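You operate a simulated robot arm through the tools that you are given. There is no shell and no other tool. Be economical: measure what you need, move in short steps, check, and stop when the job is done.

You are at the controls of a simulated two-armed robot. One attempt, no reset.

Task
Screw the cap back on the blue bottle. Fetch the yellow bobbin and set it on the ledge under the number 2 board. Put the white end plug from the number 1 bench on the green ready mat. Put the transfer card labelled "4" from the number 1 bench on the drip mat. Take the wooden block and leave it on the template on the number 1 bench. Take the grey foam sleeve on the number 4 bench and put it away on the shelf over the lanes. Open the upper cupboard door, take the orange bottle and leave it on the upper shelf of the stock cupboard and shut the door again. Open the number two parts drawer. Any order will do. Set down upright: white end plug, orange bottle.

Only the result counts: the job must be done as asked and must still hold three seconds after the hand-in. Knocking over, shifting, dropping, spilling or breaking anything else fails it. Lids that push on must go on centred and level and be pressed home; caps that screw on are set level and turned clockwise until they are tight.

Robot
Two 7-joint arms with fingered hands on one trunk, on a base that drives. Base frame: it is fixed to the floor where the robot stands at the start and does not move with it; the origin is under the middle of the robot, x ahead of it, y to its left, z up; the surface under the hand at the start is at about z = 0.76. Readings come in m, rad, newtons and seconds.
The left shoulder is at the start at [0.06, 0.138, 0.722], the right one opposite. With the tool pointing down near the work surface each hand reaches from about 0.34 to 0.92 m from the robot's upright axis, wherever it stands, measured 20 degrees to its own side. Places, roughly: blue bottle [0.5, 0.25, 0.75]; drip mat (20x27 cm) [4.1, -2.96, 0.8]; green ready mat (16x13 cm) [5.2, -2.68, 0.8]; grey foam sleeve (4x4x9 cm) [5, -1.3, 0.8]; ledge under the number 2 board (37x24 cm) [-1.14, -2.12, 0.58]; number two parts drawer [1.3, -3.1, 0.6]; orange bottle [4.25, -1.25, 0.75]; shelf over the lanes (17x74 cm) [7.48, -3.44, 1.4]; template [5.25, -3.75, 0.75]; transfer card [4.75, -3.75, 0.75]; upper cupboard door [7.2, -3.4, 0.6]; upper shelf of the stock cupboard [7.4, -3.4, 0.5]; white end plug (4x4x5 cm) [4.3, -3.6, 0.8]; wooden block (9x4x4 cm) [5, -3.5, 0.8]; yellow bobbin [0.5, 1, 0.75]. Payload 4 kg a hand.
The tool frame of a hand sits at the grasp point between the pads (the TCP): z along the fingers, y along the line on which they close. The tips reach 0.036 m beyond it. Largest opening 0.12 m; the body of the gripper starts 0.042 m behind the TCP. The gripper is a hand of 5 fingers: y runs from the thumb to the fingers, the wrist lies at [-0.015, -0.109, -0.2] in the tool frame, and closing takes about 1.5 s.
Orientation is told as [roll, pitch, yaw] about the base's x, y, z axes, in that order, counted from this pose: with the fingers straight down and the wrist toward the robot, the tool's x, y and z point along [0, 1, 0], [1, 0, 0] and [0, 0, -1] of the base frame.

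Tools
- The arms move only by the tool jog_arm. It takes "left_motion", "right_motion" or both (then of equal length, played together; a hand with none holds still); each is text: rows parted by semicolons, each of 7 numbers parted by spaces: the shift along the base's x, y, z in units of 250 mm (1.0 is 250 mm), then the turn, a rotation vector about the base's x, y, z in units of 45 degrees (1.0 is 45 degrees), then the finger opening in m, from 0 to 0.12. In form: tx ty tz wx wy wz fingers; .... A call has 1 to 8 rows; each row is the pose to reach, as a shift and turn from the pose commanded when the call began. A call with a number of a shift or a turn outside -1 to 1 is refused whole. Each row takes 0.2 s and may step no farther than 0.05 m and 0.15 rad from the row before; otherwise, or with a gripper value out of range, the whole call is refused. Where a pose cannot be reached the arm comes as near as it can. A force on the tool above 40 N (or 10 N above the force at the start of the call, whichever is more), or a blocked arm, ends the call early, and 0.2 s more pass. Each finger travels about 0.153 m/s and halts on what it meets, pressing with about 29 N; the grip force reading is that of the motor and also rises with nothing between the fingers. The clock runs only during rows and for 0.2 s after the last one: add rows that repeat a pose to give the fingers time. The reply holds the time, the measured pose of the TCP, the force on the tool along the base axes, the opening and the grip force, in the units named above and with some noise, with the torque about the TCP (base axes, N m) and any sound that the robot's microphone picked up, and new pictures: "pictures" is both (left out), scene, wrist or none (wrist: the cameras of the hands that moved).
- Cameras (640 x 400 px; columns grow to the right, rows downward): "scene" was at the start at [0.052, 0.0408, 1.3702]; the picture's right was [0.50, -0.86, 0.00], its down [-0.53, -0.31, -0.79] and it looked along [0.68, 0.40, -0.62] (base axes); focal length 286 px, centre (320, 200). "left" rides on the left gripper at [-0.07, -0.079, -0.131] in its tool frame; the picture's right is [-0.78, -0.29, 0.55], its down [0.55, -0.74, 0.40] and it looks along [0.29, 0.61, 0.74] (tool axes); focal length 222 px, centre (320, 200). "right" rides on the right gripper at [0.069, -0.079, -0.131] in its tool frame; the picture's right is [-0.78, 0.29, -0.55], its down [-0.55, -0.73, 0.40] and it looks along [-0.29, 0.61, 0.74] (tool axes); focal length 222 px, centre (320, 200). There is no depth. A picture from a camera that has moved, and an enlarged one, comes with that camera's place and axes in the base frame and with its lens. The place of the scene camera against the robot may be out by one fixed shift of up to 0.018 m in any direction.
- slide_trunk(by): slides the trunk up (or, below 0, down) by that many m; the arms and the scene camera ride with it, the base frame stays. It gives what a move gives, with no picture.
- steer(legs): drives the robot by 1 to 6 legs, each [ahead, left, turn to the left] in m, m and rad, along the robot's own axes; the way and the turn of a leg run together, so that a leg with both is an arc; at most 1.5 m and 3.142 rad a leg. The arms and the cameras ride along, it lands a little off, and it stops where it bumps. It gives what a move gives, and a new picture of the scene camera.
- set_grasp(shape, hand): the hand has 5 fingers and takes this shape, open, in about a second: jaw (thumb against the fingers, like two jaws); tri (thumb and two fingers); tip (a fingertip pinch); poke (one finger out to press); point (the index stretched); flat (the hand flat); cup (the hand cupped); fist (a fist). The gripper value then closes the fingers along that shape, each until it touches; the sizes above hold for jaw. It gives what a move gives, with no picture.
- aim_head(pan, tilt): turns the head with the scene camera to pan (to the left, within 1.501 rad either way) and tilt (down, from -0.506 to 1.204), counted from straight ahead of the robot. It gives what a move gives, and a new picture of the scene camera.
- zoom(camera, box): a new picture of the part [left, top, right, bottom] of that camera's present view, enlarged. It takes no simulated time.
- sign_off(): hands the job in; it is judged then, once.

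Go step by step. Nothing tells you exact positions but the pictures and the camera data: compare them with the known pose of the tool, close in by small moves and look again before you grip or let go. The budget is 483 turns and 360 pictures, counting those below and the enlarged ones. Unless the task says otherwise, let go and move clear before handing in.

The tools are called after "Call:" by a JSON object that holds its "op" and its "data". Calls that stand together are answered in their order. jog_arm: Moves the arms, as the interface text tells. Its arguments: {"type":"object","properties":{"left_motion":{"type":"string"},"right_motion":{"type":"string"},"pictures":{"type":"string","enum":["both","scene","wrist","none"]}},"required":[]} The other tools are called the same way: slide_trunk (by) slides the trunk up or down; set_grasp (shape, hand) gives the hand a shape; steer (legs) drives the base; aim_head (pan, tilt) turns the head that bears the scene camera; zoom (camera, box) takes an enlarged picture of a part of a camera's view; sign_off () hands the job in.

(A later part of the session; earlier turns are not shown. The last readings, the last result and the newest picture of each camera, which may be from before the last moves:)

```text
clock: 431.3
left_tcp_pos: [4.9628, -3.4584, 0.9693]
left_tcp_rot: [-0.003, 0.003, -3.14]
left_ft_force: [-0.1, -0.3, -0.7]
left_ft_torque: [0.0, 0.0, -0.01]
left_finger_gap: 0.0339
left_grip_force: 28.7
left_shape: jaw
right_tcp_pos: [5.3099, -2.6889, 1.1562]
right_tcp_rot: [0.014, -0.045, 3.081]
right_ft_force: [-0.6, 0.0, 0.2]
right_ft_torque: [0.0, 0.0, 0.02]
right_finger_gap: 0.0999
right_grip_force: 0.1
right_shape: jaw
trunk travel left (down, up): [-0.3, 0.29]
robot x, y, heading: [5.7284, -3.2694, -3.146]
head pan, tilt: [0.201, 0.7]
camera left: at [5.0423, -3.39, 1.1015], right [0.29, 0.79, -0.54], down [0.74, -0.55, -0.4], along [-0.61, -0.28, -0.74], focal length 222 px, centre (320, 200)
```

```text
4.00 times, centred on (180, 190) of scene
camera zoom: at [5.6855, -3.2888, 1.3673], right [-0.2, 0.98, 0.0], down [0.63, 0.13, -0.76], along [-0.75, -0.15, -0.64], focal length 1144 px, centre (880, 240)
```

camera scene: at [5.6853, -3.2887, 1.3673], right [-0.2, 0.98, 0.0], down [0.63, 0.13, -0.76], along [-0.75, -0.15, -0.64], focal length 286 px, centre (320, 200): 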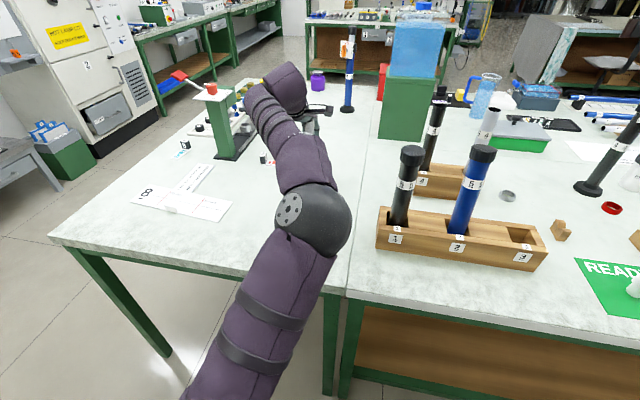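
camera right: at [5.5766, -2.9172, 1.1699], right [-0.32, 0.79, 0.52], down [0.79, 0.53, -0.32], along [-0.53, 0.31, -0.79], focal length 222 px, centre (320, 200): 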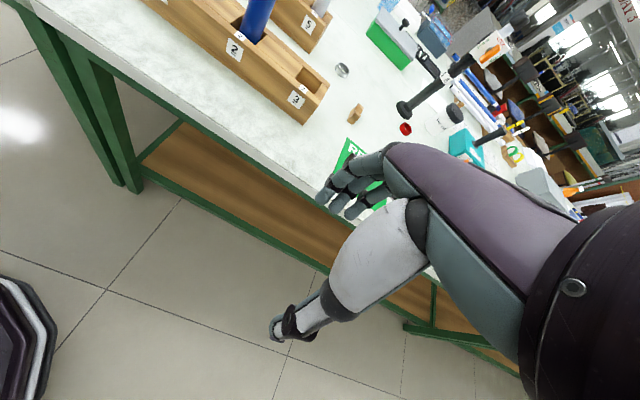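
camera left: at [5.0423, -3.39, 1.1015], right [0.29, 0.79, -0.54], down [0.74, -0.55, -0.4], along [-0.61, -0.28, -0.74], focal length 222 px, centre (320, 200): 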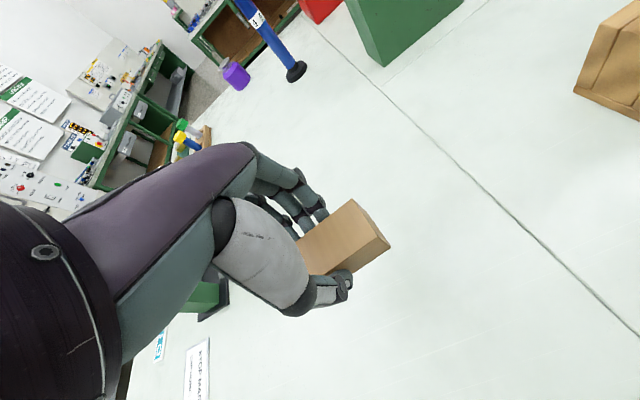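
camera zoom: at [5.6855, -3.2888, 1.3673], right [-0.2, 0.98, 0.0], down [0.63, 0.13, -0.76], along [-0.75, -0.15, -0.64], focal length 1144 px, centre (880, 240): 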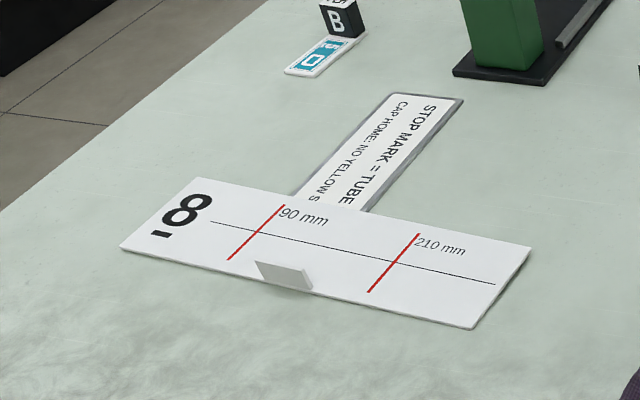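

The template is the "8" card, centred near (5.13, -3.83), with free area toward its +y end. I'll carry the block over it.

Call:
{"op": "jog_arm", "data": {"left_motion": ".08 -.14 .02 0 0 0 .005;.16 -.28 .02 0 0 0 .005;.24 -.42 .02 0 0 0 .005;.32 -.56 .02 0 0 0 .005;.4 -.7 .02 0 0 0 .005;.48 -.84 .02 0 0 0 .005;.56 -.96 .02 0 0 0 .005", "pictures": "none"}}

Call:
{"op": "jog_arm", "data": {"left_motion": ".04 -.1 0 0 0 0 .005;.1 -.2 0 0 0 0 .005;.1 -.28 0 0 0 0 .005;.1 -.28 -.05 0 0 0 .005"}}

```text
clock: 432.9
left_tcp_pos: [5.1037, -3.6986, 0.9753]
left_tcp_rot: [-0.004, 0.002, 3.141]
left_ft_force: [0.3, -0.1, -0.9]
left_ft_torque: [-0.01, 0.02, 0.04]
left_finger_gap: 0.0338
left_grip_force: 28.5
left_shape: jaw
right_tcp_pos: [5.3095, -2.689, 1.1573]
right_tcp_rot: [0.013, -0.049, 3.08]
right_ft_force: [0.7, 0.7, 0.1]
right_ft_torque: [0.03, -0.02, -0.01]
right_finger_gap: 0.1
right_grip_force: 0.0
right_shape: jaw
trunk travel left (down, up): [-0.3, 0.29]
robot x, y, heading: [5.7317, -3.2713, -3.143]
head pan, tilt: [0.201, 0.7]
```

```text
clock: 433.9
left_tcp_pos: [5.1289, -3.7688, 0.9623]
left_tcp_rot: [-0.002, 0.002, 3.142]
left_ft_force: [0.5, -0.1, 0.1]
left_ft_torque: [0.02, -0.02, -0.01]
left_finger_gap: 0.0339
left_grip_force: 28.9
left_shape: jaw
right_tcp_pos: [5.3085, -2.6891, 1.158]
right_tcp_rot: [0.014, -0.047, 3.081]
right_ft_force: [-0.9, 0.0, -0.5]
right_ft_torque: [0.0, 0.01, -0.05]
right_finger_gap: 0.0996
right_grip_force: 0.0
right_shape: jaw
trunk travel left (down, up): [-0.3, 0.29]
robot x, y, heading: [5.7337, -3.2696, -3.142]
head pan, tilt: [0.201, 0.7]
camera scene: at [5.6853, -3.2889, 1.3673], right [-0.2, 0.98, 0.0], down [0.63, 0.13, -0.76], along [-0.75, -0.15, -0.64], focal length 286 px, centre (320, 200)
camera left: at [5.2069, -3.6997, 1.0929], right [0.29, 0.79, -0.54], down [0.74, -0.55, -0.4], along [-0.61, -0.28, -0.74], focal length 222 px, centre (320, 200)
```

scene: 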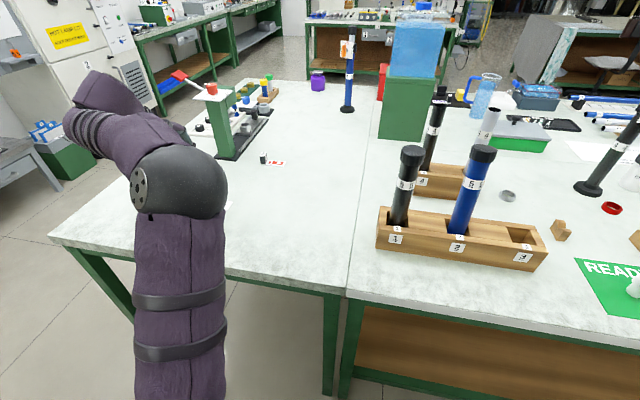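
left: 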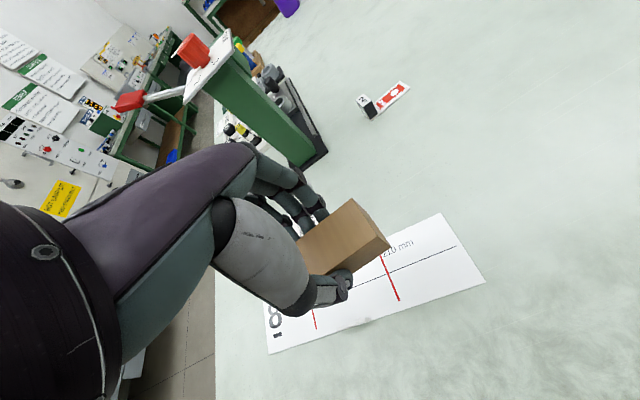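

Position is good. I'll align the block slightly with the template and lower it.

Call:
{"op": "jog_arm", "data": {"left_motion": "0 0 -.12 0 0 -.05 .005;0 0 -.24 0 0 -.108 .005;0 0 -.36 0 0 -.108 .005;0 0 -.42 0 0 -.108 .005;0 0 -.445 0 0 -.108 .005;0 0 -.458 0 0 -.108 .005;0 0 -.466 0 0 -.108 .005;0 0 -.466 0 0 -.108 .005", "pictures": "wrist"}}

```text
clock: 435.7
left_tcp_pos: [5.1281, -3.7674, 0.8479]
left_tcp_rot: [-0.002, -0.002, 3.055]
left_ft_force: [-1.4, -0.7, 22.2]
left_ft_torque: [-0.15, 0.08, -0.07]
left_finger_gap: 0.0353
left_grip_force: 29.1
left_shape: jaw
right_tcp_pos: [5.3104, -2.6882, 1.1574]
right_tcp_rot: [0.016, -0.05, 3.081]
right_ft_force: [0.5, 1.8, -1.3]
right_ft_torque: [-0.02, -0.01, 0.03]
right_finger_gap: 0.1
right_grip_force: 0.0
right_shape: jaw
trunk travel left (down, up): [-0.3, 0.29]
robot x, y, heading: [5.7342, -3.269, -3.14]
head pan, tilt: [0.201, 0.7]
camera left: at [5.213, -3.7059, 0.979], right [0.36, 0.76, -0.55], down [0.68, -0.61, -0.4], along [-0.64, -0.23, -0.74], focal length 222 px, centre (320, 200)
```

left: 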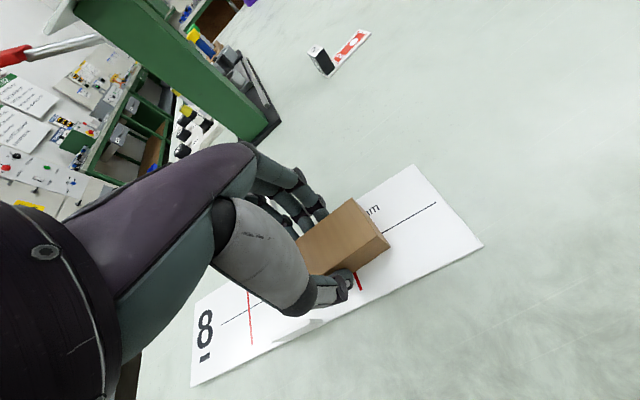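

Call:
{"op": "jog_arm", "data": {"left_motion": "0 0 .008 0 0 0 .02;0 0 .008 0 0 0 .04;0 0 .008 0 0 0 .055;0 0 .008 0 0 0 .06;0 0 .12 0 0 0 .06;0 0 .28 0 0 0 .065;0 0 .44 0 0 0 .07;0 0 .6 0 0 0 .07", "pictures": "wrist"}}

```text
clock: 437.5
left_tcp_pos: [5.1282, -3.7675, 0.9936]
left_tcp_rot: [-0.003, 0.004, 3.056]
left_ft_force: [-0.2, 0.0, 0.4]
left_ft_torque: [0.0, 0.01, 0.01]
left_finger_gap: 0.07
left_grip_force: 0.0
left_shape: jaw
right_tcp_pos: [5.3087, -2.6888, 1.1567]
right_tcp_rot: [0.013, -0.048, 3.081]
right_ft_force: [0.5, -0.5, -0.5]
right_ft_torque: [0.03, 0.01, -0.01]
right_finger_gap: 0.0998
right_grip_force: 0.0
right_shape: jaw
trunk travel left (down, up): [-0.3, 0.29]
robot x, y, heading: [5.732, -3.2697, -3.141]
head pan, tilt: [0.201, 0.7]
camera left: at [5.2123, -3.7051, 1.1256], right [0.36, 0.76, -0.54], down [0.69, -0.61, -0.4], along [-0.63, -0.23, -0.74], focal length 222 px, centre (320, 200)
```

left: 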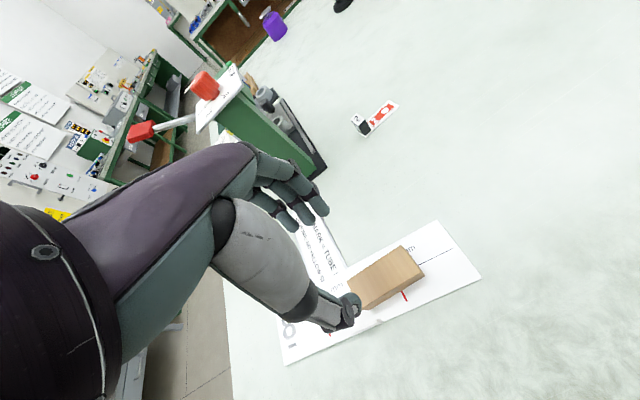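

The block is on the template. Next is the grey foam sleeve near (5, -1.3). I'll back out and drive north along the east side.

Call:
{"op": "jog_arm", "data": {"left_motion": ".08 .04 .12 0 0 .1 .1;.2 .1 .24 0 0 .11 .1;.34 .16 .34 0 0 .11 .1;.48 .22 .34 0 0 .11 .1;.6 .3 .34 0 0 .11 .1", "pictures": "none"}}

Call:
{"op": "steer", "data": {"legs": [[-0.27, 0, 0], [0, -1.3, 0], [0, -0.65, 0]]}}

Call:
{"op": "aim_head", "data": {"pan": 0.0, "tilt": 0.6}}

```text
clock: 438.7
left_tcp_pos: [5.2787, -3.6922, 1.0812]
left_tcp_rot: [-0.004, 0.001, -3.14]
left_ft_force: [0.1, -0.2, 0.0]
left_ft_torque: [0.0, 0.01, -0.01]
left_finger_gap: 0.0998
left_grip_force: 0.1
left_shape: jaw
right_tcp_pos: [5.3096, -2.6889, 1.1555]
right_tcp_rot: [0.014, -0.047, 3.082]
right_ft_force: [0.0, -0.3, 1.0]
right_ft_torque: [-0.01, 0.0, 0.01]
right_finger_gap: 0.1001
right_grip_force: 0.1
right_shape: jaw
trunk travel left (down, up): [-0.3, 0.29]
robot x, y, heading: [5.7291, -3.2698, -3.144]
head pan, tilt: [0.201, 0.7]
```

```text
clock: 449.9
left_tcp_pos: [5.5437, -1.7549, 1.0808]
left_tcp_rot: [-0.002, 0.001, 3.141]
left_ft_force: [-0.2, 0.4, -0.7]
left_ft_torque: [-0.02, 0.0, 0.0]
left_finger_gap: 0.0998
left_grip_force: 0.1
left_shape: jaw
right_tcp_pos: [5.5774, -0.7505, 1.1577]
right_tcp_rot: [0.015, -0.047, 3.077]
right_ft_force: [-0.1, -0.1, 0.5]
right_ft_torque: [-0.01, 0.01, -0.01]
right_finger_gap: 0.1002
right_grip_force: 0.1
right_shape: jaw
trunk travel left (down, up): [-0.3, 0.29]
robot x, y, heading: [6.0005, -1.3303, 3.139]
head pan, tilt: [0.201, 0.7]
camera scene: at [5.9521, -1.3513, 1.3673], right [-0.2, 0.98, 0.0], down [0.63, 0.13, -0.76], along [-0.75, -0.15, -0.64], focal length 286 px, centre (320, 200)
```

scene: 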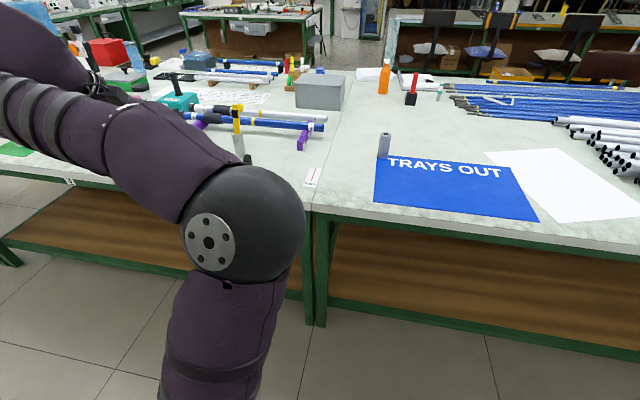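

```text
clock: 450.6
left_tcp_pos: [5.5449, -1.7549, 1.0796]
left_tcp_rot: [-0.003, 0.002, 3.141]
left_ft_force: [-0.7, 0.4, -0.7]
left_ft_torque: [0.02, -0.01, 0.02]
left_finger_gap: 0.1
left_grip_force: 0.2
left_shape: jaw
right_tcp_pos: [5.5771, -0.75, 1.1563]
right_tcp_rot: [0.016, -0.047, 3.078]
right_ft_force: [-1.0, 0.3, 0.0]
right_ft_torque: [0.0, -0.01, -0.01]
right_finger_gap: 0.0999
right_grip_force: 0.1
right_shape: jaw
trunk travel left (down, up): [-0.3, 0.29]
robot x, y, heading: [5.9991, -1.3302, 3.142]
head pan, tilt: [0.0, 0.6]
camera scene: at [5.947, -1.3347, 1.3759], right [0.0, 1.0, 0.0], down [0.57, 0.0, -0.82], along [-0.82, 0.0, -0.57], focal length 286 px, centre (320, 200)
```

scene: 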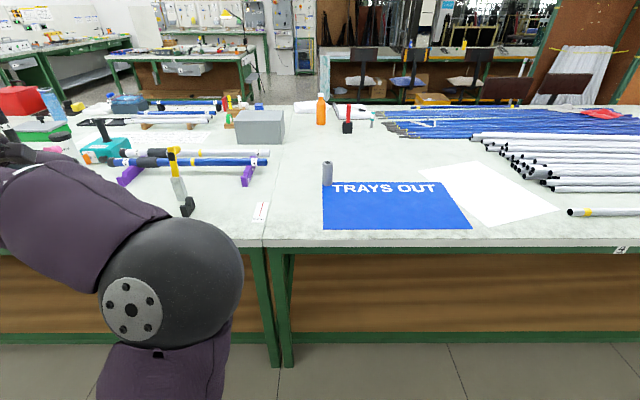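

The grey sleeve stands on the blue mat edge near (5.037, -1.305); the orange bottle is farther back near (4.34, -1.33). I'll move in for the sleeve with the left hand.

Call:
{"op": "steer", "data": {"legs": [[0.25, -0.18, 0]]}}

Call:
{"op": "jog_arm", "data": {"left_motion": "-.1 .13 0 0 0 0 .1;-.2 .26 0 0 0 0 .1;-.3 .4 0 0 0 0 .1;-.4 .54 0 0 0 0 .1;-.5 .68 0 0 0 0 .1;-.62 .8 0 0 0 0 .1;-.74 .92 0 0 0 0 .1;-.8 1 0 0 0 0 .1"}}

```text
clock: 452.7
left_tcp_pos: [5.295, -1.5707, 1.08]
left_tcp_rot: [-0.003, 0.004, 3.138]
left_ft_force: [-0.7, 0.9, 0.4]
left_ft_torque: [-0.02, 0.0, 0.01]
left_finger_gap: 0.0997
left_grip_force: 0.0
left_shape: jaw
right_tcp_pos: [5.3313, -0.567, 1.1569]
right_tcp_rot: [0.016, -0.046, 3.075]
right_ft_force: [-0.7, -0.7, 0.0]
right_ft_torque: [-0.01, 0.02, -0.02]
right_finger_gap: 0.0999
right_grip_force: 0.1
right_shape: jaw
trunk travel left (down, up): [-0.3, 0.29]
robot x, y, heading: [5.7494, -1.1489, 3.139]
head pan, tilt: [0.0, 0.6]
camera scene: at [5.6989, -1.1525, 1.3759], right [0.0, 1.0, 0.0], down [0.57, 0.0, -0.82], along [-0.82, 0.0, -0.57], focal length 286 px, centre (320, 200)
```

scene: 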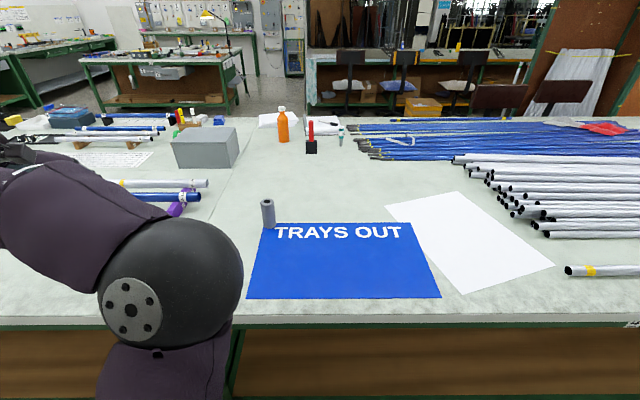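

```text
clock: 454.5
left_tcp_pos: [5.0941, -1.3219, 1.0818]
left_tcp_rot: [-0.003, 0.001, 3.138]
left_ft_force: [-0.1, -0.9, 0.4]
left_ft_torque: [-0.02, -0.02, 0.02]
left_finger_gap: 0.0998
left_grip_force: 0.1
left_shape: jaw
right_tcp_pos: [5.3315, -0.5675, 1.1572]
right_tcp_rot: [0.014, -0.047, 3.075]
right_ft_force: [-0.2, -0.3, -0.2]
right_ft_torque: [-0.01, 0.04, -0.01]
right_finger_gap: 0.0999
right_grip_force: 0.1
right_shape: jaw
trunk travel left (down, up): [-0.3, 0.29]
robot x, y, heading: [5.7478, -1.1513, 3.14]
head pan, tilt: [0.0, 0.6]
camera scene: at [5.6991, -1.1526, 1.3759], right [0.0, 1.0, 0.0], down [0.57, 0.0, -0.82], along [-0.82, 0.0, -0.57], focal length 286 px, centre (320, 200)
camera left: at [5.1735, -1.2539, 1.2117], right [0.29, 0.79, -0.54], down [0.73, -0.55, -0.4], along [-0.61, -0.28, -0.74], focal length 222 px, centre (320, 200)
```

scene: 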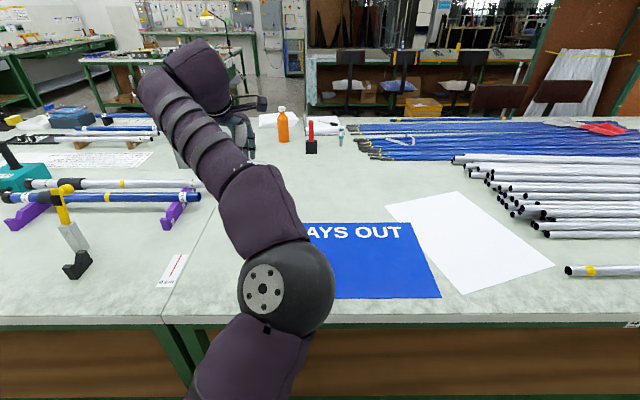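
left: 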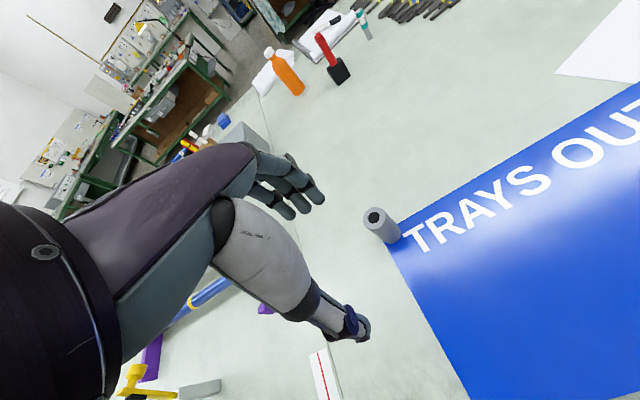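

The sleeve is at (4.994, -1.305). I'll tilt the left hand to grip it from the side so it can go on the high shelf in the same pose.

Call:
{"op": "jog_arm", "data": {"left_motion": "-.03 -.08 0 .13 0 0 .1;-.06 -.16 0 .27 0 0 .1;-.09 -.24 -.02 .4 0 0 .1;-.12 -.32 -.06 .53 0 0 .1;-.16 -.4 -.1 .67 0 0 .1", "pictures": "none"}}

Call:
{"op": "jog_arm", "data": {"left_motion": "-.05 -.02 -.1 .13 0 0 .1;-.1 -.04 -.2 .27 0 0 .09;-.15 -.05 -.3 .4 0 0 .09;-.2 -.06 -.4 .53 0 0 .09;-.24 -.06 -.5 .667 0 0 .08;-.24 -.06 -.54 .667 0 0 .08", "pictures": "wrist"}}

```text
clock: 455.7
left_tcp_pos: [5.054, -1.4218, 1.0553]
left_tcp_rot: [-0.532, 0.0, 3.137]
left_ft_force: [-0.4, 0.1, 0.5]
left_ft_torque: [-0.01, -0.02, 0.0]
left_finger_gap: 0.0997
left_grip_force: 0.0
left_shape: jaw
right_tcp_pos: [5.3317, -0.5674, 1.1571]
right_tcp_rot: [0.014, -0.047, 3.075]
right_ft_force: [0.2, 0.7, -0.2]
right_ft_torque: [0.0, -0.01, 0.03]
right_finger_gap: 0.1
right_grip_force: 0.1
right_shape: jaw
trunk travel left (down, up): [-0.3, 0.29]
robot x, y, heading: [5.7488, -1.1525, 3.138]
head pan, tilt: [0.0, 0.6]
```

```text
clock: 457.1
left_tcp_pos: [4.9955, -1.4371, 0.9202]
left_tcp_rot: [-1.056, -0.001, 3.139]
left_ft_force: [-0.8, -0.3, 0.5]
left_ft_torque: [0.02, -0.02, 0.02]
left_finger_gap: 0.0805
left_grip_force: 0.2
left_shape: jaw
right_tcp_pos: [5.3317, -0.5686, 1.1566]
right_tcp_rot: [0.016, -0.045, 3.074]
right_ft_force: [0.4, 0.2, -0.4]
right_ft_torque: [0.01, 0.0, 0.0]
right_finger_gap: 0.0999
right_grip_force: 0.0
right_shape: jaw
trunk travel left (down, up): [-0.3, 0.29]
robot x, y, heading: [5.746, -1.1535, 3.139]
head pan, tilt: [0.0, 0.6]
camera left: at [5.074, -1.5175, 1.0448], right [0.3, 0.86, 0.41], down [0.73, 0.07, -0.68], along [-0.61, 0.5, -0.61], focal length 222 px, centre (320, 200)
```

left: 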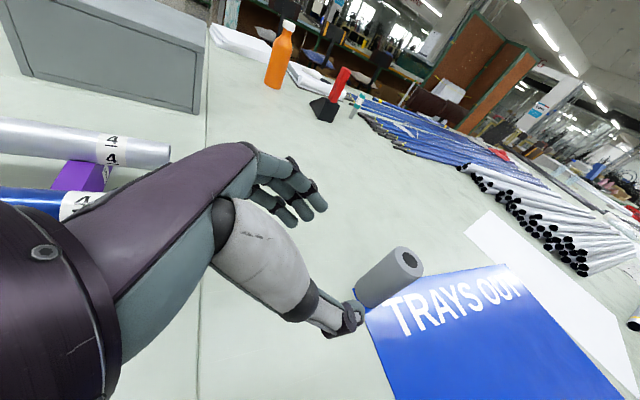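

Call:
{"op": "jog_arm", "data": {"left_motion": "0 .12 -.065 0 0 0 .08;0 .24 -.13 0 0 0 .08;0 .36 -.19 0 0 0 .08;0 .46 -.24 0 0 0 .08;0 .46 -.24 0 0 0 .08", "pictures": "wrist"}}

Call:
{"op": "zoom", "data": {"camera": "left", "box": [230, 160, 422, 320]}}

```text
clock: 458.3
left_tcp_pos: [4.9932, -1.3227, 0.8598]
left_tcp_rot: [-1.054, -0.004, 3.138]
left_ft_force: [-0.3, 0.4, -0.4]
left_ft_torque: [-0.02, -0.04, -0.02]
left_finger_gap: 0.0804
left_grip_force: 0.1
left_shape: jaw
right_tcp_pos: [5.3313, -0.5682, 1.1574]
right_tcp_rot: [0.014, -0.046, 3.075]
right_ft_force: [0.4, 0.1, -0.5]
right_ft_torque: [0.05, 0.0, -0.02]
right_finger_gap: 0.0997
right_grip_force: 0.1
right_shape: jaw
trunk travel left (down, up): [-0.3, 0.29]
robot x, y, heading: [5.7505, -1.1503, 3.137]
head pan, tilt: [0.0, 0.6]
camera left: at [5.0732, -1.403, 0.9852], right [0.3, 0.86, 0.41], down [0.73, 0.07, -0.68], along [-0.61, 0.5, -0.61], focal length 222 px, centre (320, 200)
```

left: 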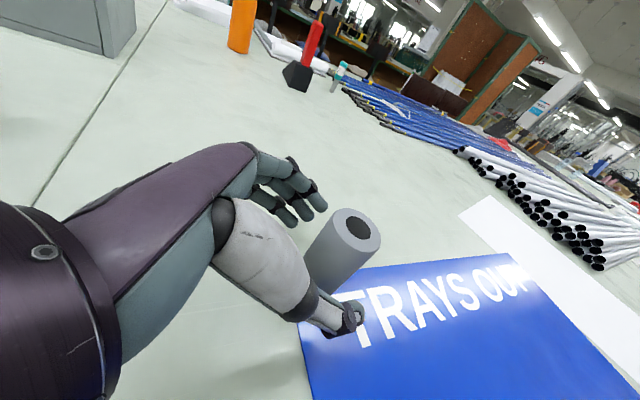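

```text
2.50 times, centred on (326, 240) of left
camera zoom: at [5.0732, -1.403, 0.9852], right [0.3, 0.86, 0.41], down [0.73, 0.07, -0.68], along [-0.61, 0.5, -0.61], focal length 555 px, centre (305, 100)
```

zoom: 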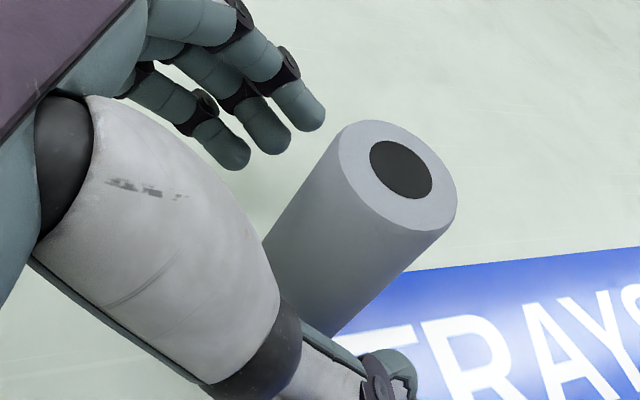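

The sleeve is between thumb and fingers. Closing and lifting.

Call:
{"op": "jog_arm", "data": {"left_motion": "0 0 0 0 0 0 .06;0 0 0 0 0 0 .045;0 0 0 0 0 0 .035;0 0 0 0 0 0 .025;0 0 0 0 0 0 .015;0 0 0 0 0 0 .01", "pictures": "none"}}

Call:
{"op": "jog_arm", "data": {"left_motion": "0 0 .12 0 0 0 .005;0 0 .28 0 0 0 .005;0 0 .44 0 0 0 .005;0 0 .6 0 0 0 .005;0 0 .76 0 0 0 .005"}}

Call:
{"op": "zoom", "data": {"camera": "left", "box": [230, 160, 422, 320]}}

```text
clock: 459.7
left_tcp_pos: [4.9935, -1.3235, 0.8603]
left_tcp_rot: [-1.054, -0.003, 3.138]
left_ft_force: [-0.9, 0.3, 0.7]
left_ft_torque: [-0.01, 0.01, -0.02]
left_finger_gap: 0.0323
left_grip_force: 29.4
left_shape: jaw
right_tcp_pos: [5.3311, -0.5675, 1.1572]
right_tcp_rot: [0.013, -0.047, 3.076]
right_ft_force: [-0.8, -0.1, -0.3]
right_ft_torque: [0.0, 0.01, 0.0]
right_finger_gap: 0.0999
right_grip_force: 0.0
right_shape: jaw
trunk travel left (down, up): [-0.3, 0.29]
robot x, y, heading: [5.7512, -1.1512, 3.14]
head pan, tilt: [0.0, 0.6]
```

```text
clock: 460.9
left_tcp_pos: [4.9955, -1.3222, 1.0501]
left_tcp_rot: [-1.054, -0.002, 3.137]
left_ft_force: [-0.4, 0.1, -0.7]
left_ft_torque: [0.03, 0.01, 0.01]
left_finger_gap: 0.0322
left_grip_force: 28.9
left_shape: jaw
right_tcp_pos: [5.3312, -0.5668, 1.1571]
right_tcp_rot: [0.015, -0.046, 3.075]
right_ft_force: [0.0, 0.1, 0.5]
right_ft_torque: [0.0, 0.03, -0.04]
right_finger_gap: 0.0999
right_grip_force: 0.0
right_shape: jaw
trunk travel left (down, up): [-0.3, 0.29]
robot x, y, heading: [5.7499, -1.1458, 3.138]
head pan, tilt: [0.0, 0.6]
camera scene: at [5.6993, -1.1527, 1.3759], right [0.0, 1.0, 0.0], down [0.56, 0.0, -0.83], along [-0.83, 0.0, -0.56], focal length 286 px, centre (320, 200)
camera left: at [5.0738, -1.4027, 1.1746], right [0.29, 0.86, 0.41], down [0.73, 0.07, -0.67], along [-0.61, 0.5, -0.61], focal length 222 px, centre (320, 200)
```

scene: 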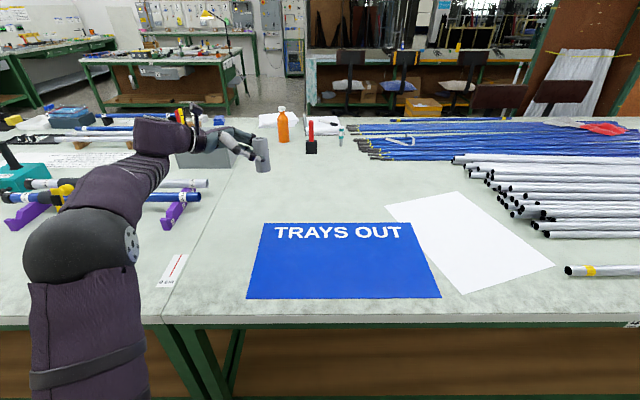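
left: 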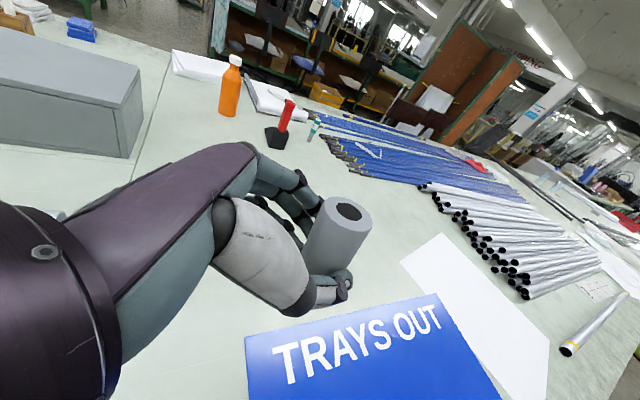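

```text
2.50 times, centred on (326, 240) of left
camera zoom: at [5.0738, -1.4027, 1.1746], right [0.29, 0.86, 0.41], down [0.73, 0.07, -0.67], along [-0.61, 0.5, -0.61], focal length 555 px, centre (305, 100)
```

zoom: 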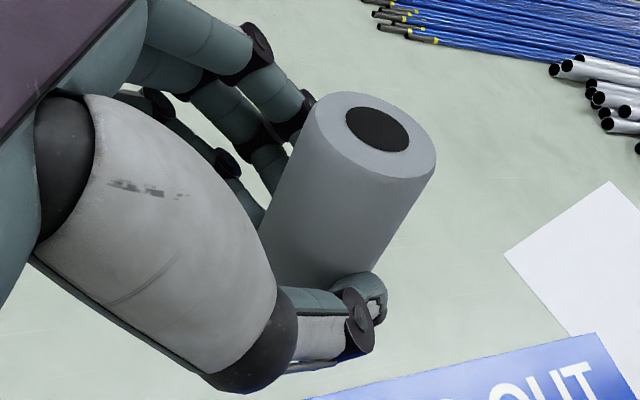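

The sleeve is held vertical. I'll pull the arm in, back away and drive to the stock cupboard, then turn to face it.

Call:
{"op": "jog_arm", "data": {"left_motion": ".1 -.06 .06 0 0 0 .005;.2 -.12 .1 0 0 0 .005;.32 -.18 .14 0 0 0 .005;.44 -.24 .18 0 0 0 .005;.56 -.3 .2 0 0 0 .005;.68 -.36 .2 0 0 0 .005;.8 -.42 .2 0 0 0 .005", "pictures": "none"}}

Call:
{"op": "steer", "data": {"legs": [[-0.38, 0, 0], [0, 1.3, 0], [0, 0.95, 0], [0, 0, -1.57], [0, 0, -1.57]]}}

Call:
{"op": "aim_head", "data": {"pan": 0.0, "tilt": 0.25}}

```text
clock: 462.5
left_tcp_pos: [5.1937, -1.4275, 1.0999]
left_tcp_rot: [-1.054, 0.0, 3.137]
left_ft_force: [1.1, 0.7, -0.3]
left_ft_torque: [0.0, -0.01, 0.02]
left_finger_gap: 0.0323
left_grip_force: 28.8
left_shape: jaw
right_tcp_pos: [5.331, -0.567, 1.1579]
right_tcp_rot: [0.014, -0.046, 3.074]
right_ft_force: [-0.6, 0.2, 0.5]
right_ft_torque: [-0.01, -0.03, -0.01]
right_finger_gap: 0.1
right_grip_force: 0.0
right_shape: jaw
trunk travel left (down, up): [-0.3, 0.29]
robot x, y, heading: [5.7507, -1.1535, 3.132]
head pan, tilt: [0.0, 0.6]
```

```text
clock: 483.3
left_tcp_pos: [6.6708, -3.15, 1.0998]
left_tcp_rot: [-1.054, -0.003, -0.01]
left_ft_force: [0.4, 1.0, -0.3]
left_ft_torque: [0.02, -0.02, 0.03]
left_finger_gap: 0.0318
left_grip_force: 28.1
left_shape: jaw
right_tcp_pos: [6.5281, -4.0086, 1.1571]
right_tcp_rot: [0.014, -0.046, -0.073]
right_ft_force: [-0.3, 0.4, -0.1]
right_ft_torque: [0.0, -0.04, -0.01]
right_finger_gap: 0.1
right_grip_force: 0.1
right_shape: jaw
trunk travel left (down, up): [-0.3, 0.29]
robot x, y, heading: [6.1137, -3.4255, -0.005]
head pan, tilt: [0.0, 0.6]
camera scene: at [6.1789, -3.4273, 1.3759], right [-0.01, -1.0, 0.0], down [-0.56, 0.01, -0.83], along [0.82, -0.01, -0.56], focal length 286 px, centre (320, 200)
```

scene: 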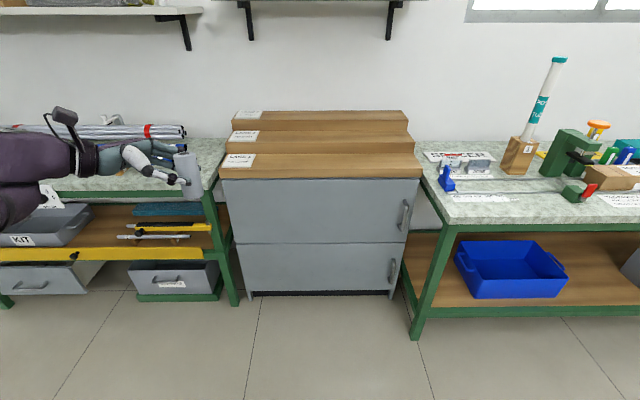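

```text
clock: 484.1
left_tcp_pos: [6.6716, -3.1501, 1.1008]
left_tcp_rot: [-1.053, -0.002, -0.011]
left_ft_force: [-0.8, 0.0, 0.6]
left_ft_torque: [0.03, -0.01, 0.02]
left_finger_gap: 0.0316
left_grip_force: 29.5
left_shape: jaw
right_tcp_pos: [6.5278, -4.0101, 1.1571]
right_tcp_rot: [0.014, -0.047, -0.073]
right_ft_force: [0.3, 0.3, 0.1]
right_ft_torque: [-0.02, 0.02, -0.04]
right_finger_gap: 0.0999
right_grip_force: 0.2
right_shape: jaw
trunk travel left (down, up): [-0.3, 0.29]
robot x, y, heading: [6.1118, -3.4236, -0.006]
head pan, tilt: [0.0, 0.25]
camera scene: at [6.1839, -3.4273, 1.4081], right [-0.01, -1.0, 0.0], down [-0.25, 0.0, -0.97], along [0.97, -0.01, -0.25], focal length 286 px, centre (320, 200)
```

scene: 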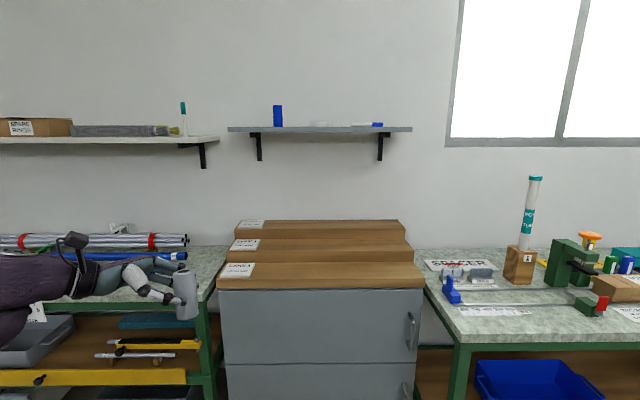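

Call:
{"op": "zoom", "data": {"camera": "scene", "box": [220, 80, 420, 170]}}

Call:
{"op": "zoom", "data": {"camera": "scene", "box": [200, 210, 440, 400]}}

```text
3.20 times, centred on (320, 125) of scene
camera zoom: at [6.1839, -3.4273, 1.4081], right [-0.01, -1.0, 0.0], down [-0.25, 0.0, -0.97], along [0.97, -0.01, -0.25], focal length 916 px, centre (320, 440)
```

zoom: 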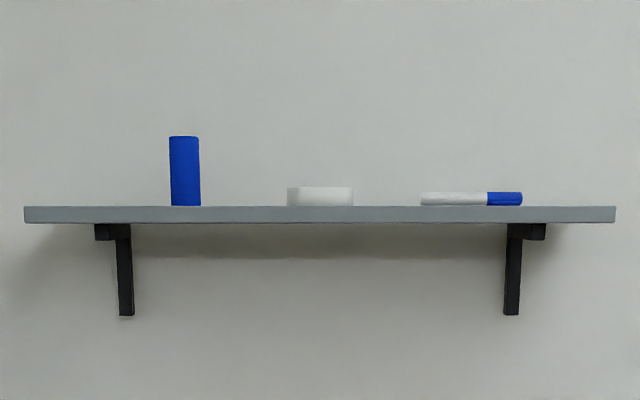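

```text
2.11 times, centred on (320, 305) of scene
camera zoom: at [6.1839, -3.4273, 1.4081], right [-0.01, -1.0, 0.0], down [-0.25, 0.0, -0.97], along [0.97, -0.01, -0.25], focal length 602 px, centre (320, -21)
```

zoom: 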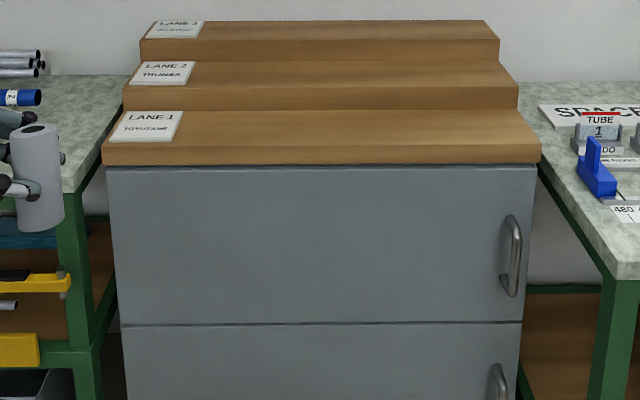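

I see the shelf (surface z ≈ 1.40) with a blue cylinder, a white block and a marker; the +y end near y = -3.15 is free. I'll raise the trunk and left hand, then approach.

Call:
{"op": "slide_trunk", "data": {"by": 0.29}}

Call:
{"op": "jog_arm", "data": {"left_motion": "0 0 .1 -.1 0 0 .005;0 0 .2 -.2 0 0 .005;0 0 .3 -.3 0 0 .005;0 0 .4 -.3 0 0 .005;0 0 .5 -.3 0 0 .005", "pictures": "none"}}

Call:
{"op": "aim_head", "data": {"pan": 0.3, "tilt": 0.5}}

```text
clock: 487.1
left_tcp_pos: [6.671, -3.1506, 1.3893]
left_tcp_rot: [-1.054, -0.002, -0.011]
left_ft_force: [0.0, 0.0, -0.5]
left_ft_torque: [-0.01, 0.0, 0.0]
left_finger_gap: 0.0318
left_grip_force: 28.9
left_shape: jaw
right_tcp_pos: [6.5283, -4.0098, 1.4472]
right_tcp_rot: [0.015, -0.046, -0.074]
right_ft_force: [-1.1, 0.5, 1.3]
right_ft_torque: [0.02, 0.01, 0.02]
right_finger_gap: 0.1001
right_grip_force: 0.0
right_shape: jaw
trunk travel left (down, up): [-0.59, 0.0]
robot x, y, heading: [6.1105, -3.4233, -0.012]
head pan, tilt: [0.0, 0.25]
```

```text
clock: 488.2
left_tcp_pos: [6.6715, -3.1506, 1.5149]
left_tcp_rot: [-1.29, -0.002, -0.01]
left_ft_force: [-0.3, 0.6, 0.1]
left_ft_torque: [0.04, 0.01, 0.03]
left_finger_gap: 0.0319
left_grip_force: 28.9
left_shape: jaw
right_tcp_pos: [6.5281, -4.0092, 1.4474]
right_tcp_rot: [0.016, -0.047, -0.074]
right_ft_force: [0.3, -0.4, 0.7]
right_ft_torque: [-0.03, -0.01, -0.03]
right_finger_gap: 0.0999
right_grip_force: 0.1
right_shape: jaw
trunk travel left (down, up): [-0.59, 0.0]
robot x, y, heading: [6.1147, -3.4254, -0.014]
head pan, tilt: [0.0, 0.25]
```

```text
clock: 489.1
left_tcp_pos: [6.6713, -3.1511, 1.5148]
left_tcp_rot: [-1.289, -0.007, -0.008]
left_ft_force: [0.3, 0.6, 0.1]
left_ft_torque: [0.0, -0.03, -0.01]
left_finger_gap: 0.032
left_grip_force: 29.0
left_shape: jaw
right_tcp_pos: [6.5272, -4.0083, 1.4463]
right_tcp_rot: [0.014, -0.049, -0.073]
right_ft_force: [0.1, -0.7, 0.0]
right_ft_torque: [0.0, -0.01, 0.02]
right_finger_gap: 0.0996
right_grip_force: 0.1
right_shape: jaw
trunk travel left (down, up): [-0.59, 0.0]
robot x, y, heading: [6.1152, -3.4222, -0.008]
head pan, tilt: [0.3, 0.499]
camera scene: at [6.1778, -3.4005, 1.6751], right [0.28, -0.96, 0.0], down [-0.46, -0.14, -0.88], along [0.84, 0.25, -0.48], focal length 286 px, centre (320, 200)
```

scene: 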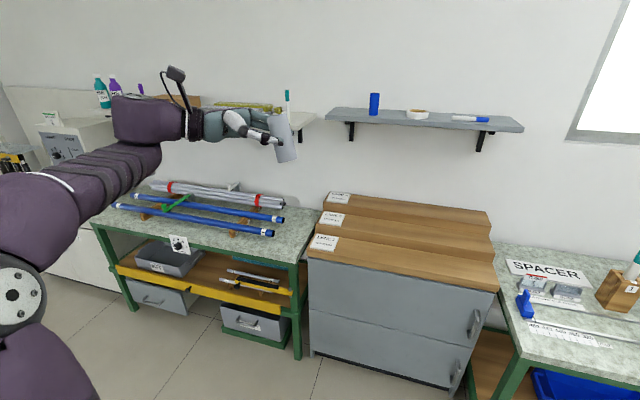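

I tilted the sleeve slightly, so I'll rotate back to vertical. Then I'll drive forward beneath the shelf line.

Call:
{"op": "jog_arm", "data": {"left_motion": "0 0 0 .1 0 0 .005;0 0 0 .2 0 0 .005;0 0 0 .3 0 0 .005;0 0 .04 .3 0 0 .005", "pictures": "none"}}

Call:
{"op": "steer", "data": {"legs": [[0.55, 0.0, 0]]}}

```text
clock: 490.1
left_tcp_pos: [6.6706, -3.1513, 1.5252]
left_tcp_rot: [-1.052, -0.001, -0.011]
left_ft_force: [-0.1, -0.4, 0.4]
left_ft_torque: [-0.02, 0.02, 0.02]
left_finger_gap: 0.0317
left_grip_force: 29.3
left_shape: jaw
right_tcp_pos: [6.5286, -4.0099, 1.4468]
right_tcp_rot: [0.012, -0.048, -0.072]
right_ft_force: [-1.4, -0.3, 0.9]
right_ft_torque: [-0.02, 0.01, -0.03]
right_finger_gap: 0.0998
right_grip_force: 0.1
right_shape: jaw
trunk travel left (down, up): [-0.59, 0.0]
robot x, y, heading: [6.1152, -3.4266, -0.011]
head pan, tilt: [0.3, 0.499]
```

```text
clock: 493.2
left_tcp_pos: [7.2212, -3.1544, 1.5249]
left_tcp_rot: [-1.054, -0.003, -0.008]
left_ft_force: [0.5, 0.2, 0.7]
left_ft_torque: [0.03, 0.03, -0.02]
left_finger_gap: 0.0319
left_grip_force: 28.8
left_shape: jaw
right_tcp_pos: [7.0829, -4.0133, 1.4472]
right_tcp_rot: [0.014, -0.047, -0.07]
right_ft_force: [-0.2, 1.0, 0.0]
right_ft_torque: [-0.01, -0.01, 0.0]
right_finger_gap: 0.1001
right_grip_force: 0.1
right_shape: jaw
trunk travel left (down, up): [-0.59, 0.0]
robot x, y, heading: [6.6637, -3.4285, -0.007]
head pan, tilt: [0.3, 0.499]
camera scene: at [6.729, -3.4055, 1.675], right [0.29, -0.96, 0.0], down [-0.46, -0.14, -0.88], along [0.84, 0.25, -0.48], focal length 286 px, centre (320, 200)
```

scene: 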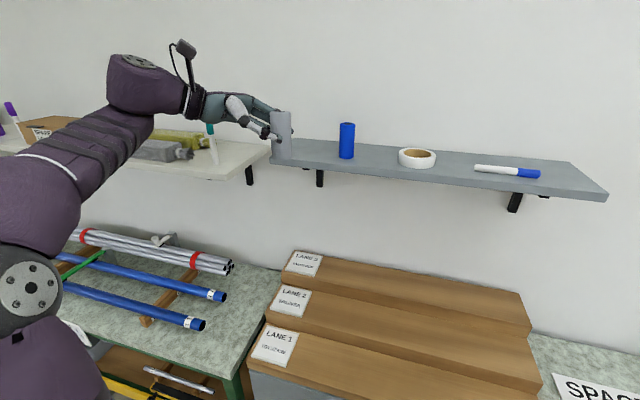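

Call:
{"op": "jog_arm", "data": {"left_motion": "-.1 -.1 .04 0 0 0 .005;-.2 -.22 .06 0 0 0 .005;-.3 -.34 .06 0 0 0 .005;-.36 -.46 .06 0 0 0 .005;-.4 -.56 .06 0 0 0 .005", "pictures": "none"}}

Call:
{"op": "steer", "data": {"legs": [[0.08, 0.15, 0]]}}

```text
clock: 494.4
left_tcp_pos: [7.2023, -3.1734, 1.532]
left_tcp_rot: [-1.053, 0.001, -0.01]
left_ft_force: [-0.4, -0.7, 0.1]
left_ft_torque: [0.03, -0.05, 0.01]
left_finger_gap: 0.0317
left_grip_force: 29.0
left_shape: jaw
left hand out of reach, approached as far as the arm can: row 1, 2, 3, 4, 5
right_tcp_pos: [7.0799, -4.0126, 1.4464]
right_tcp_rot: [0.014, -0.047, -0.069]
right_ft_force: [-0.7, 0.2, 0.0]
right_ft_torque: [0.0, 0.01, 0.02]
right_finger_gap: 0.0998
right_grip_force: 0.1
right_shape: jaw
trunk travel left (down, up): [-0.59, 0.0]
robot x, y, heading: [6.6657, -3.4327, -0.007]
head pan, tilt: [0.3, 0.499]
```

```text
clock: 495.9
left_tcp_pos: [7.2844, -3.0231, 1.5317]
left_tcp_rot: [-1.054, 0.0, -0.01]
left_ft_force: [0.4, 0.9, -0.8]
left_ft_torque: [-0.02, 0.02, -0.07]
left_finger_gap: 0.0318
left_grip_force: 28.5
left_shape: jaw
right_tcp_pos: [7.1618, -3.8632, 1.4473]
right_tcp_rot: [0.015, -0.047, -0.071]
right_ft_force: [0.2, 1.3, 0.5]
right_ft_torque: [-0.07, 0.0, 0.01]
right_finger_gap: 0.0996
right_grip_force: 0.1
right_shape: jaw
trunk travel left (down, up): [-0.59, 0.0]
robot x, y, heading: [6.7423, -3.2745, -0.011]
head pan, tilt: [0.3, 0.499]
camera scene: at [6.8099, -3.2543, 1.6749], right [0.29, -0.96, 0.0], down [-0.46, -0.14, -0.88], along [0.84, 0.25, -0.48], focal length 286 px, centre (320, 200)
```

scene: 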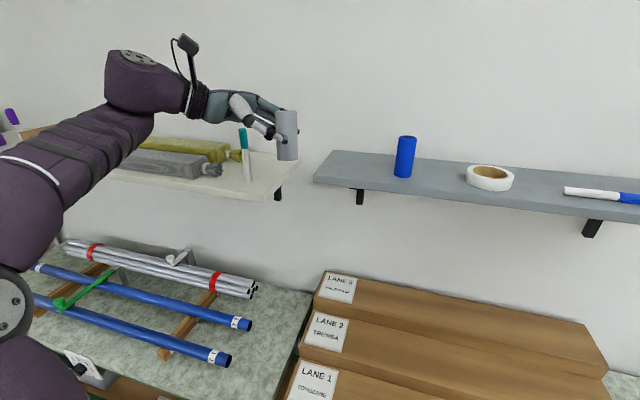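

The arm is nearly straight again. Yawing the hand +45° keeps the sleeve vertical and brings the wrist closer, which frees the elbow.

Call:
{"op": "jog_arm", "data": {"left_motion": "0 0 0 0 0 .17 .005;0 0 0 0 0 .34 .005;0 0 0 0 0 .5 .005;0 0 0 0 0 .67 .005;0 0 0 0 0 .84 .005;0 0 0 0 0 1 .005;0 -.1 0 0 0 1 .005;0 -.2 0 0 0 1 .005"}}

```text
clock: 497.9
left_tcp_pos: [7.2982, -3.0839, 1.4063]
left_tcp_rot: [-1.143, 0.248, 0.544]
left_ft_force: [-0.1, -0.4, -0.4]
left_ft_torque: [-0.01, 0.0, 0.02]
left_finger_gap: 0.0302
left_grip_force: 29.6
left_shape: jaw
left hand out of reach, approached as far as the arm can: row 1, 2, 3, 4, 5, 6, 7, 8
right_tcp_pos: [7.1602, -3.8634, 1.4466]
right_tcp_rot: [0.015, -0.046, -0.07]
right_ft_force: [0.6, -0.4, -0.1]
right_ft_torque: [0.03, -0.01, -0.01]
right_finger_gap: 0.1001
right_grip_force: 0.1
right_shape: jaw
trunk travel left (down, up): [-0.59, 0.0]
robot x, y, heading: [6.743, -3.2774, -0.006]
head pan, tilt: [0.3, 0.499]
stopped in row 8 (left hand): the arm was blocked; the commanded pose is now the measured one
camera scene: at [6.8086, -3.2564, 1.675], right [0.29, -0.96, 0.0], down [-0.46, -0.14, -0.88], along [0.84, 0.25, -0.48], focal length 286 px, centre (320, 200)
camera left: at [7.2094, -3.0313, 1.5408], right [0.29, -0.79, 0.55], down [-0.68, -0.57, -0.46], along [0.67, -0.24, -0.7], focal length 222 px, centre (320, 200)
```

scene: 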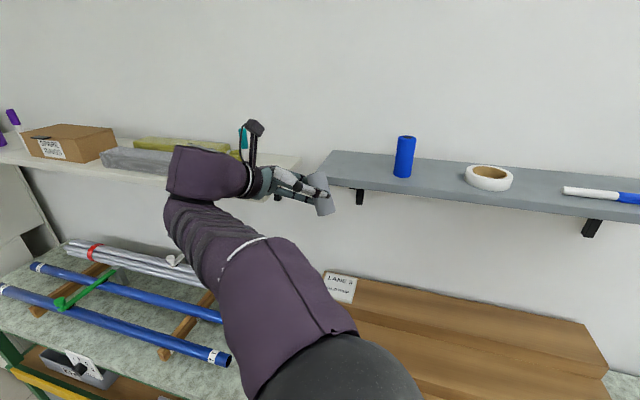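
left: 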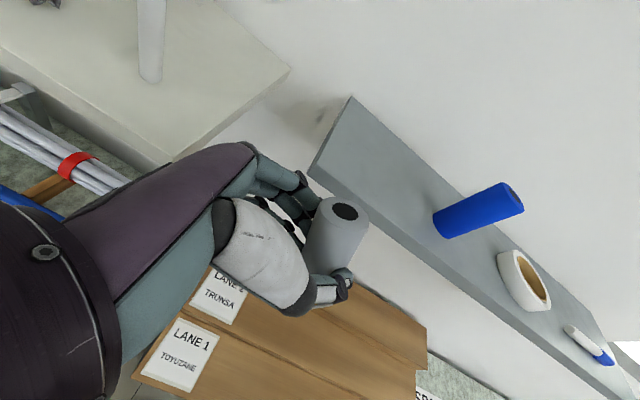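

The arm has reconfigured with a bent elbow and is just in front of the shelf edge. I'll back the base 0.2 m for room before correcting the hand's tilt.

Call:
{"op": "steer", "data": {"legs": [[-0.2, 0, 0]]}}

```text
clock: 499.5
left_tcp_pos: [7.0947, -3.0826, 1.4081]
left_tcp_rot: [-1.144, 0.247, 0.546]
left_ft_force: [-0.1, -0.3, 0.6]
left_ft_torque: [0.03, 0.01, 0.01]
left_finger_gap: 0.0306
left_grip_force: 28.6
left_shape: jaw
right_tcp_pos: [6.9591, -3.8615, 1.4468]
right_tcp_rot: [0.016, -0.049, -0.07]
right_ft_force: [-0.4, 0.2, 0.1]
right_ft_torque: [-0.01, -0.03, -0.02]
right_finger_gap: 0.1
right_grip_force: 0.1
right_shape: jaw
trunk travel left (down, up): [-0.59, 0.0]
robot x, y, heading: [6.5415, -3.2757, -0.01]
head pan, tilt: [0.3, 0.499]
camera scene: at [6.6059, -3.2542, 1.6751], right [0.29, -0.96, 0.0], down [-0.46, -0.14, -0.88], along [0.84, 0.25, -0.48], focal length 286 px, centre (320, 200)
```

scene: 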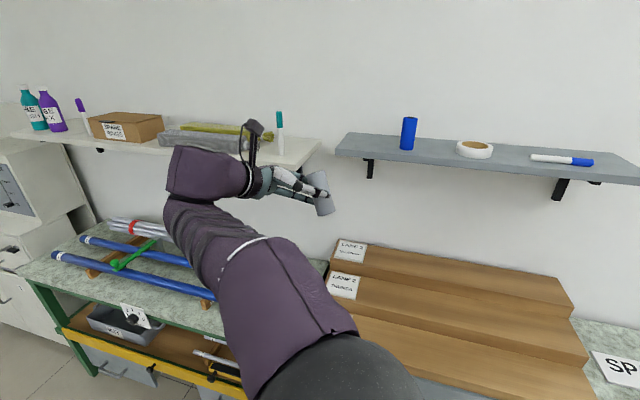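

Call:
{"op": "jog_arm", "data": {"left_motion": "0 -.02 .1 .05 -.04 0 .005;0 -.05 .2 .1 -.08 0 .005;0 -.08 .3 .15 -.12 -.005 .005;0 -.12 .4 .2 -.16 -.01 .005;0 -.16 .48 .261 -.209 -.014 .005;0 -.16 .5 .261 -.209 -.014 .005"}}

```text
clock: 500.9
left_tcp_pos: [7.106, -3.135, 1.4799]
left_tcp_rot: [-1.055, 0.003, 0.545]
left_ft_force: [0.7, -0.5, -0.1]
left_ft_torque: [0.0, -0.02, -0.05]
left_finger_gap: 0.0304
left_grip_force: 28.8
left_shape: jaw
left hand out of reach, approached as far as the arm can: row 1, 2, 3, 4, 5, 6
right_tcp_pos: [6.9625, -3.8601, 1.4455]
right_tcp_rot: [0.012, -0.046, -0.067]
right_ft_force: [-0.2, 0.2, -0.4]
right_ft_torque: [-0.02, 0.05, -0.05]
right_finger_gap: 0.0996
right_grip_force: 0.0
right_shape: jaw
trunk travel left (down, up): [-0.59, 0.0]
robot x, y, heading: [6.5406, -3.2772, -0.009]
head pan, tilt: [0.3, 0.499]
camera scene: at [6.6091, -3.253, 1.6749], right [0.29, -0.96, 0.0], down [-0.46, -0.14, -0.88], along [0.84, 0.25, -0.48], focal length 286 px, centre (320, 200)
camera left: at [6.996, -3.1089, 1.6047], right [0.2, -0.89, 0.41], down [-0.59, -0.45, -0.67], along [0.78, -0.11, -0.61], focal length 222 px, centre (320, 200)
```

scene: 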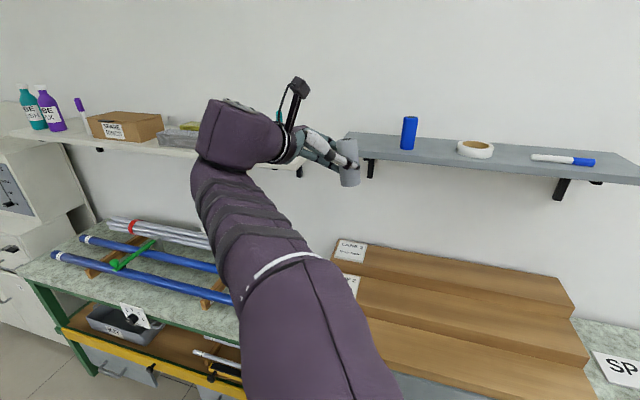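
left: 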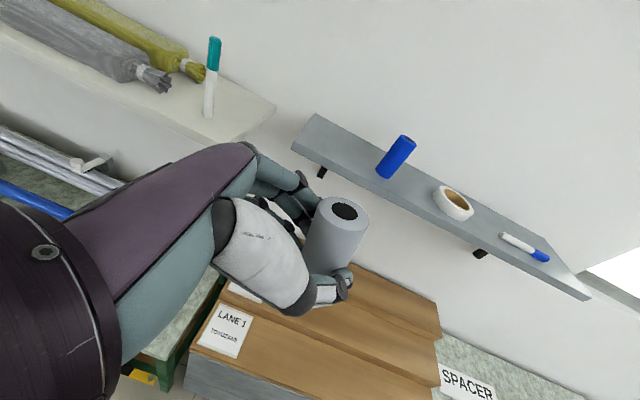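

The hand is now correct with the sleeve bottom about 2 cm above shelf level. I'll test whether the arm can extend forward from here.

Call:
{"op": "jog_arm", "data": {"left_motion": ".1 0 0 0 0 0 .005;.2 0 0 0 0 0 .005;.3 0 0 0 0 0 .005;.4 0 0 0 0 0 .005;.48 0 0 0 0 0 .005", "pictures": "none"}}

```text
clock: 502.1
left_tcp_pos: [7.1618, -3.1578, 1.4639]
left_tcp_rot: [-1.055, -0.003, 0.545]
left_ft_force: [1.2, 0.9, -0.4]
left_ft_torque: [-0.02, 0.04, -0.03]
left_finger_gap: 0.0303
left_grip_force: 28.9
left_shape: jaw
left hand out of reach, approached as far as the arm can: row 1, 2, 3, 4, 5
right_tcp_pos: [6.9608, -3.8612, 1.447]
right_tcp_rot: [0.014, -0.048, -0.068]
right_ft_force: [-0.3, -1.1, 0.2]
right_ft_torque: [0.01, 0.03, 0.0]
right_finger_gap: 0.0999
right_grip_force: 0.1
right_shape: jaw
trunk travel left (down, up): [-0.59, 0.0]
robot x, y, heading: [6.544, -3.278, -0.005]
head pan, tilt: [0.3, 0.499]
```

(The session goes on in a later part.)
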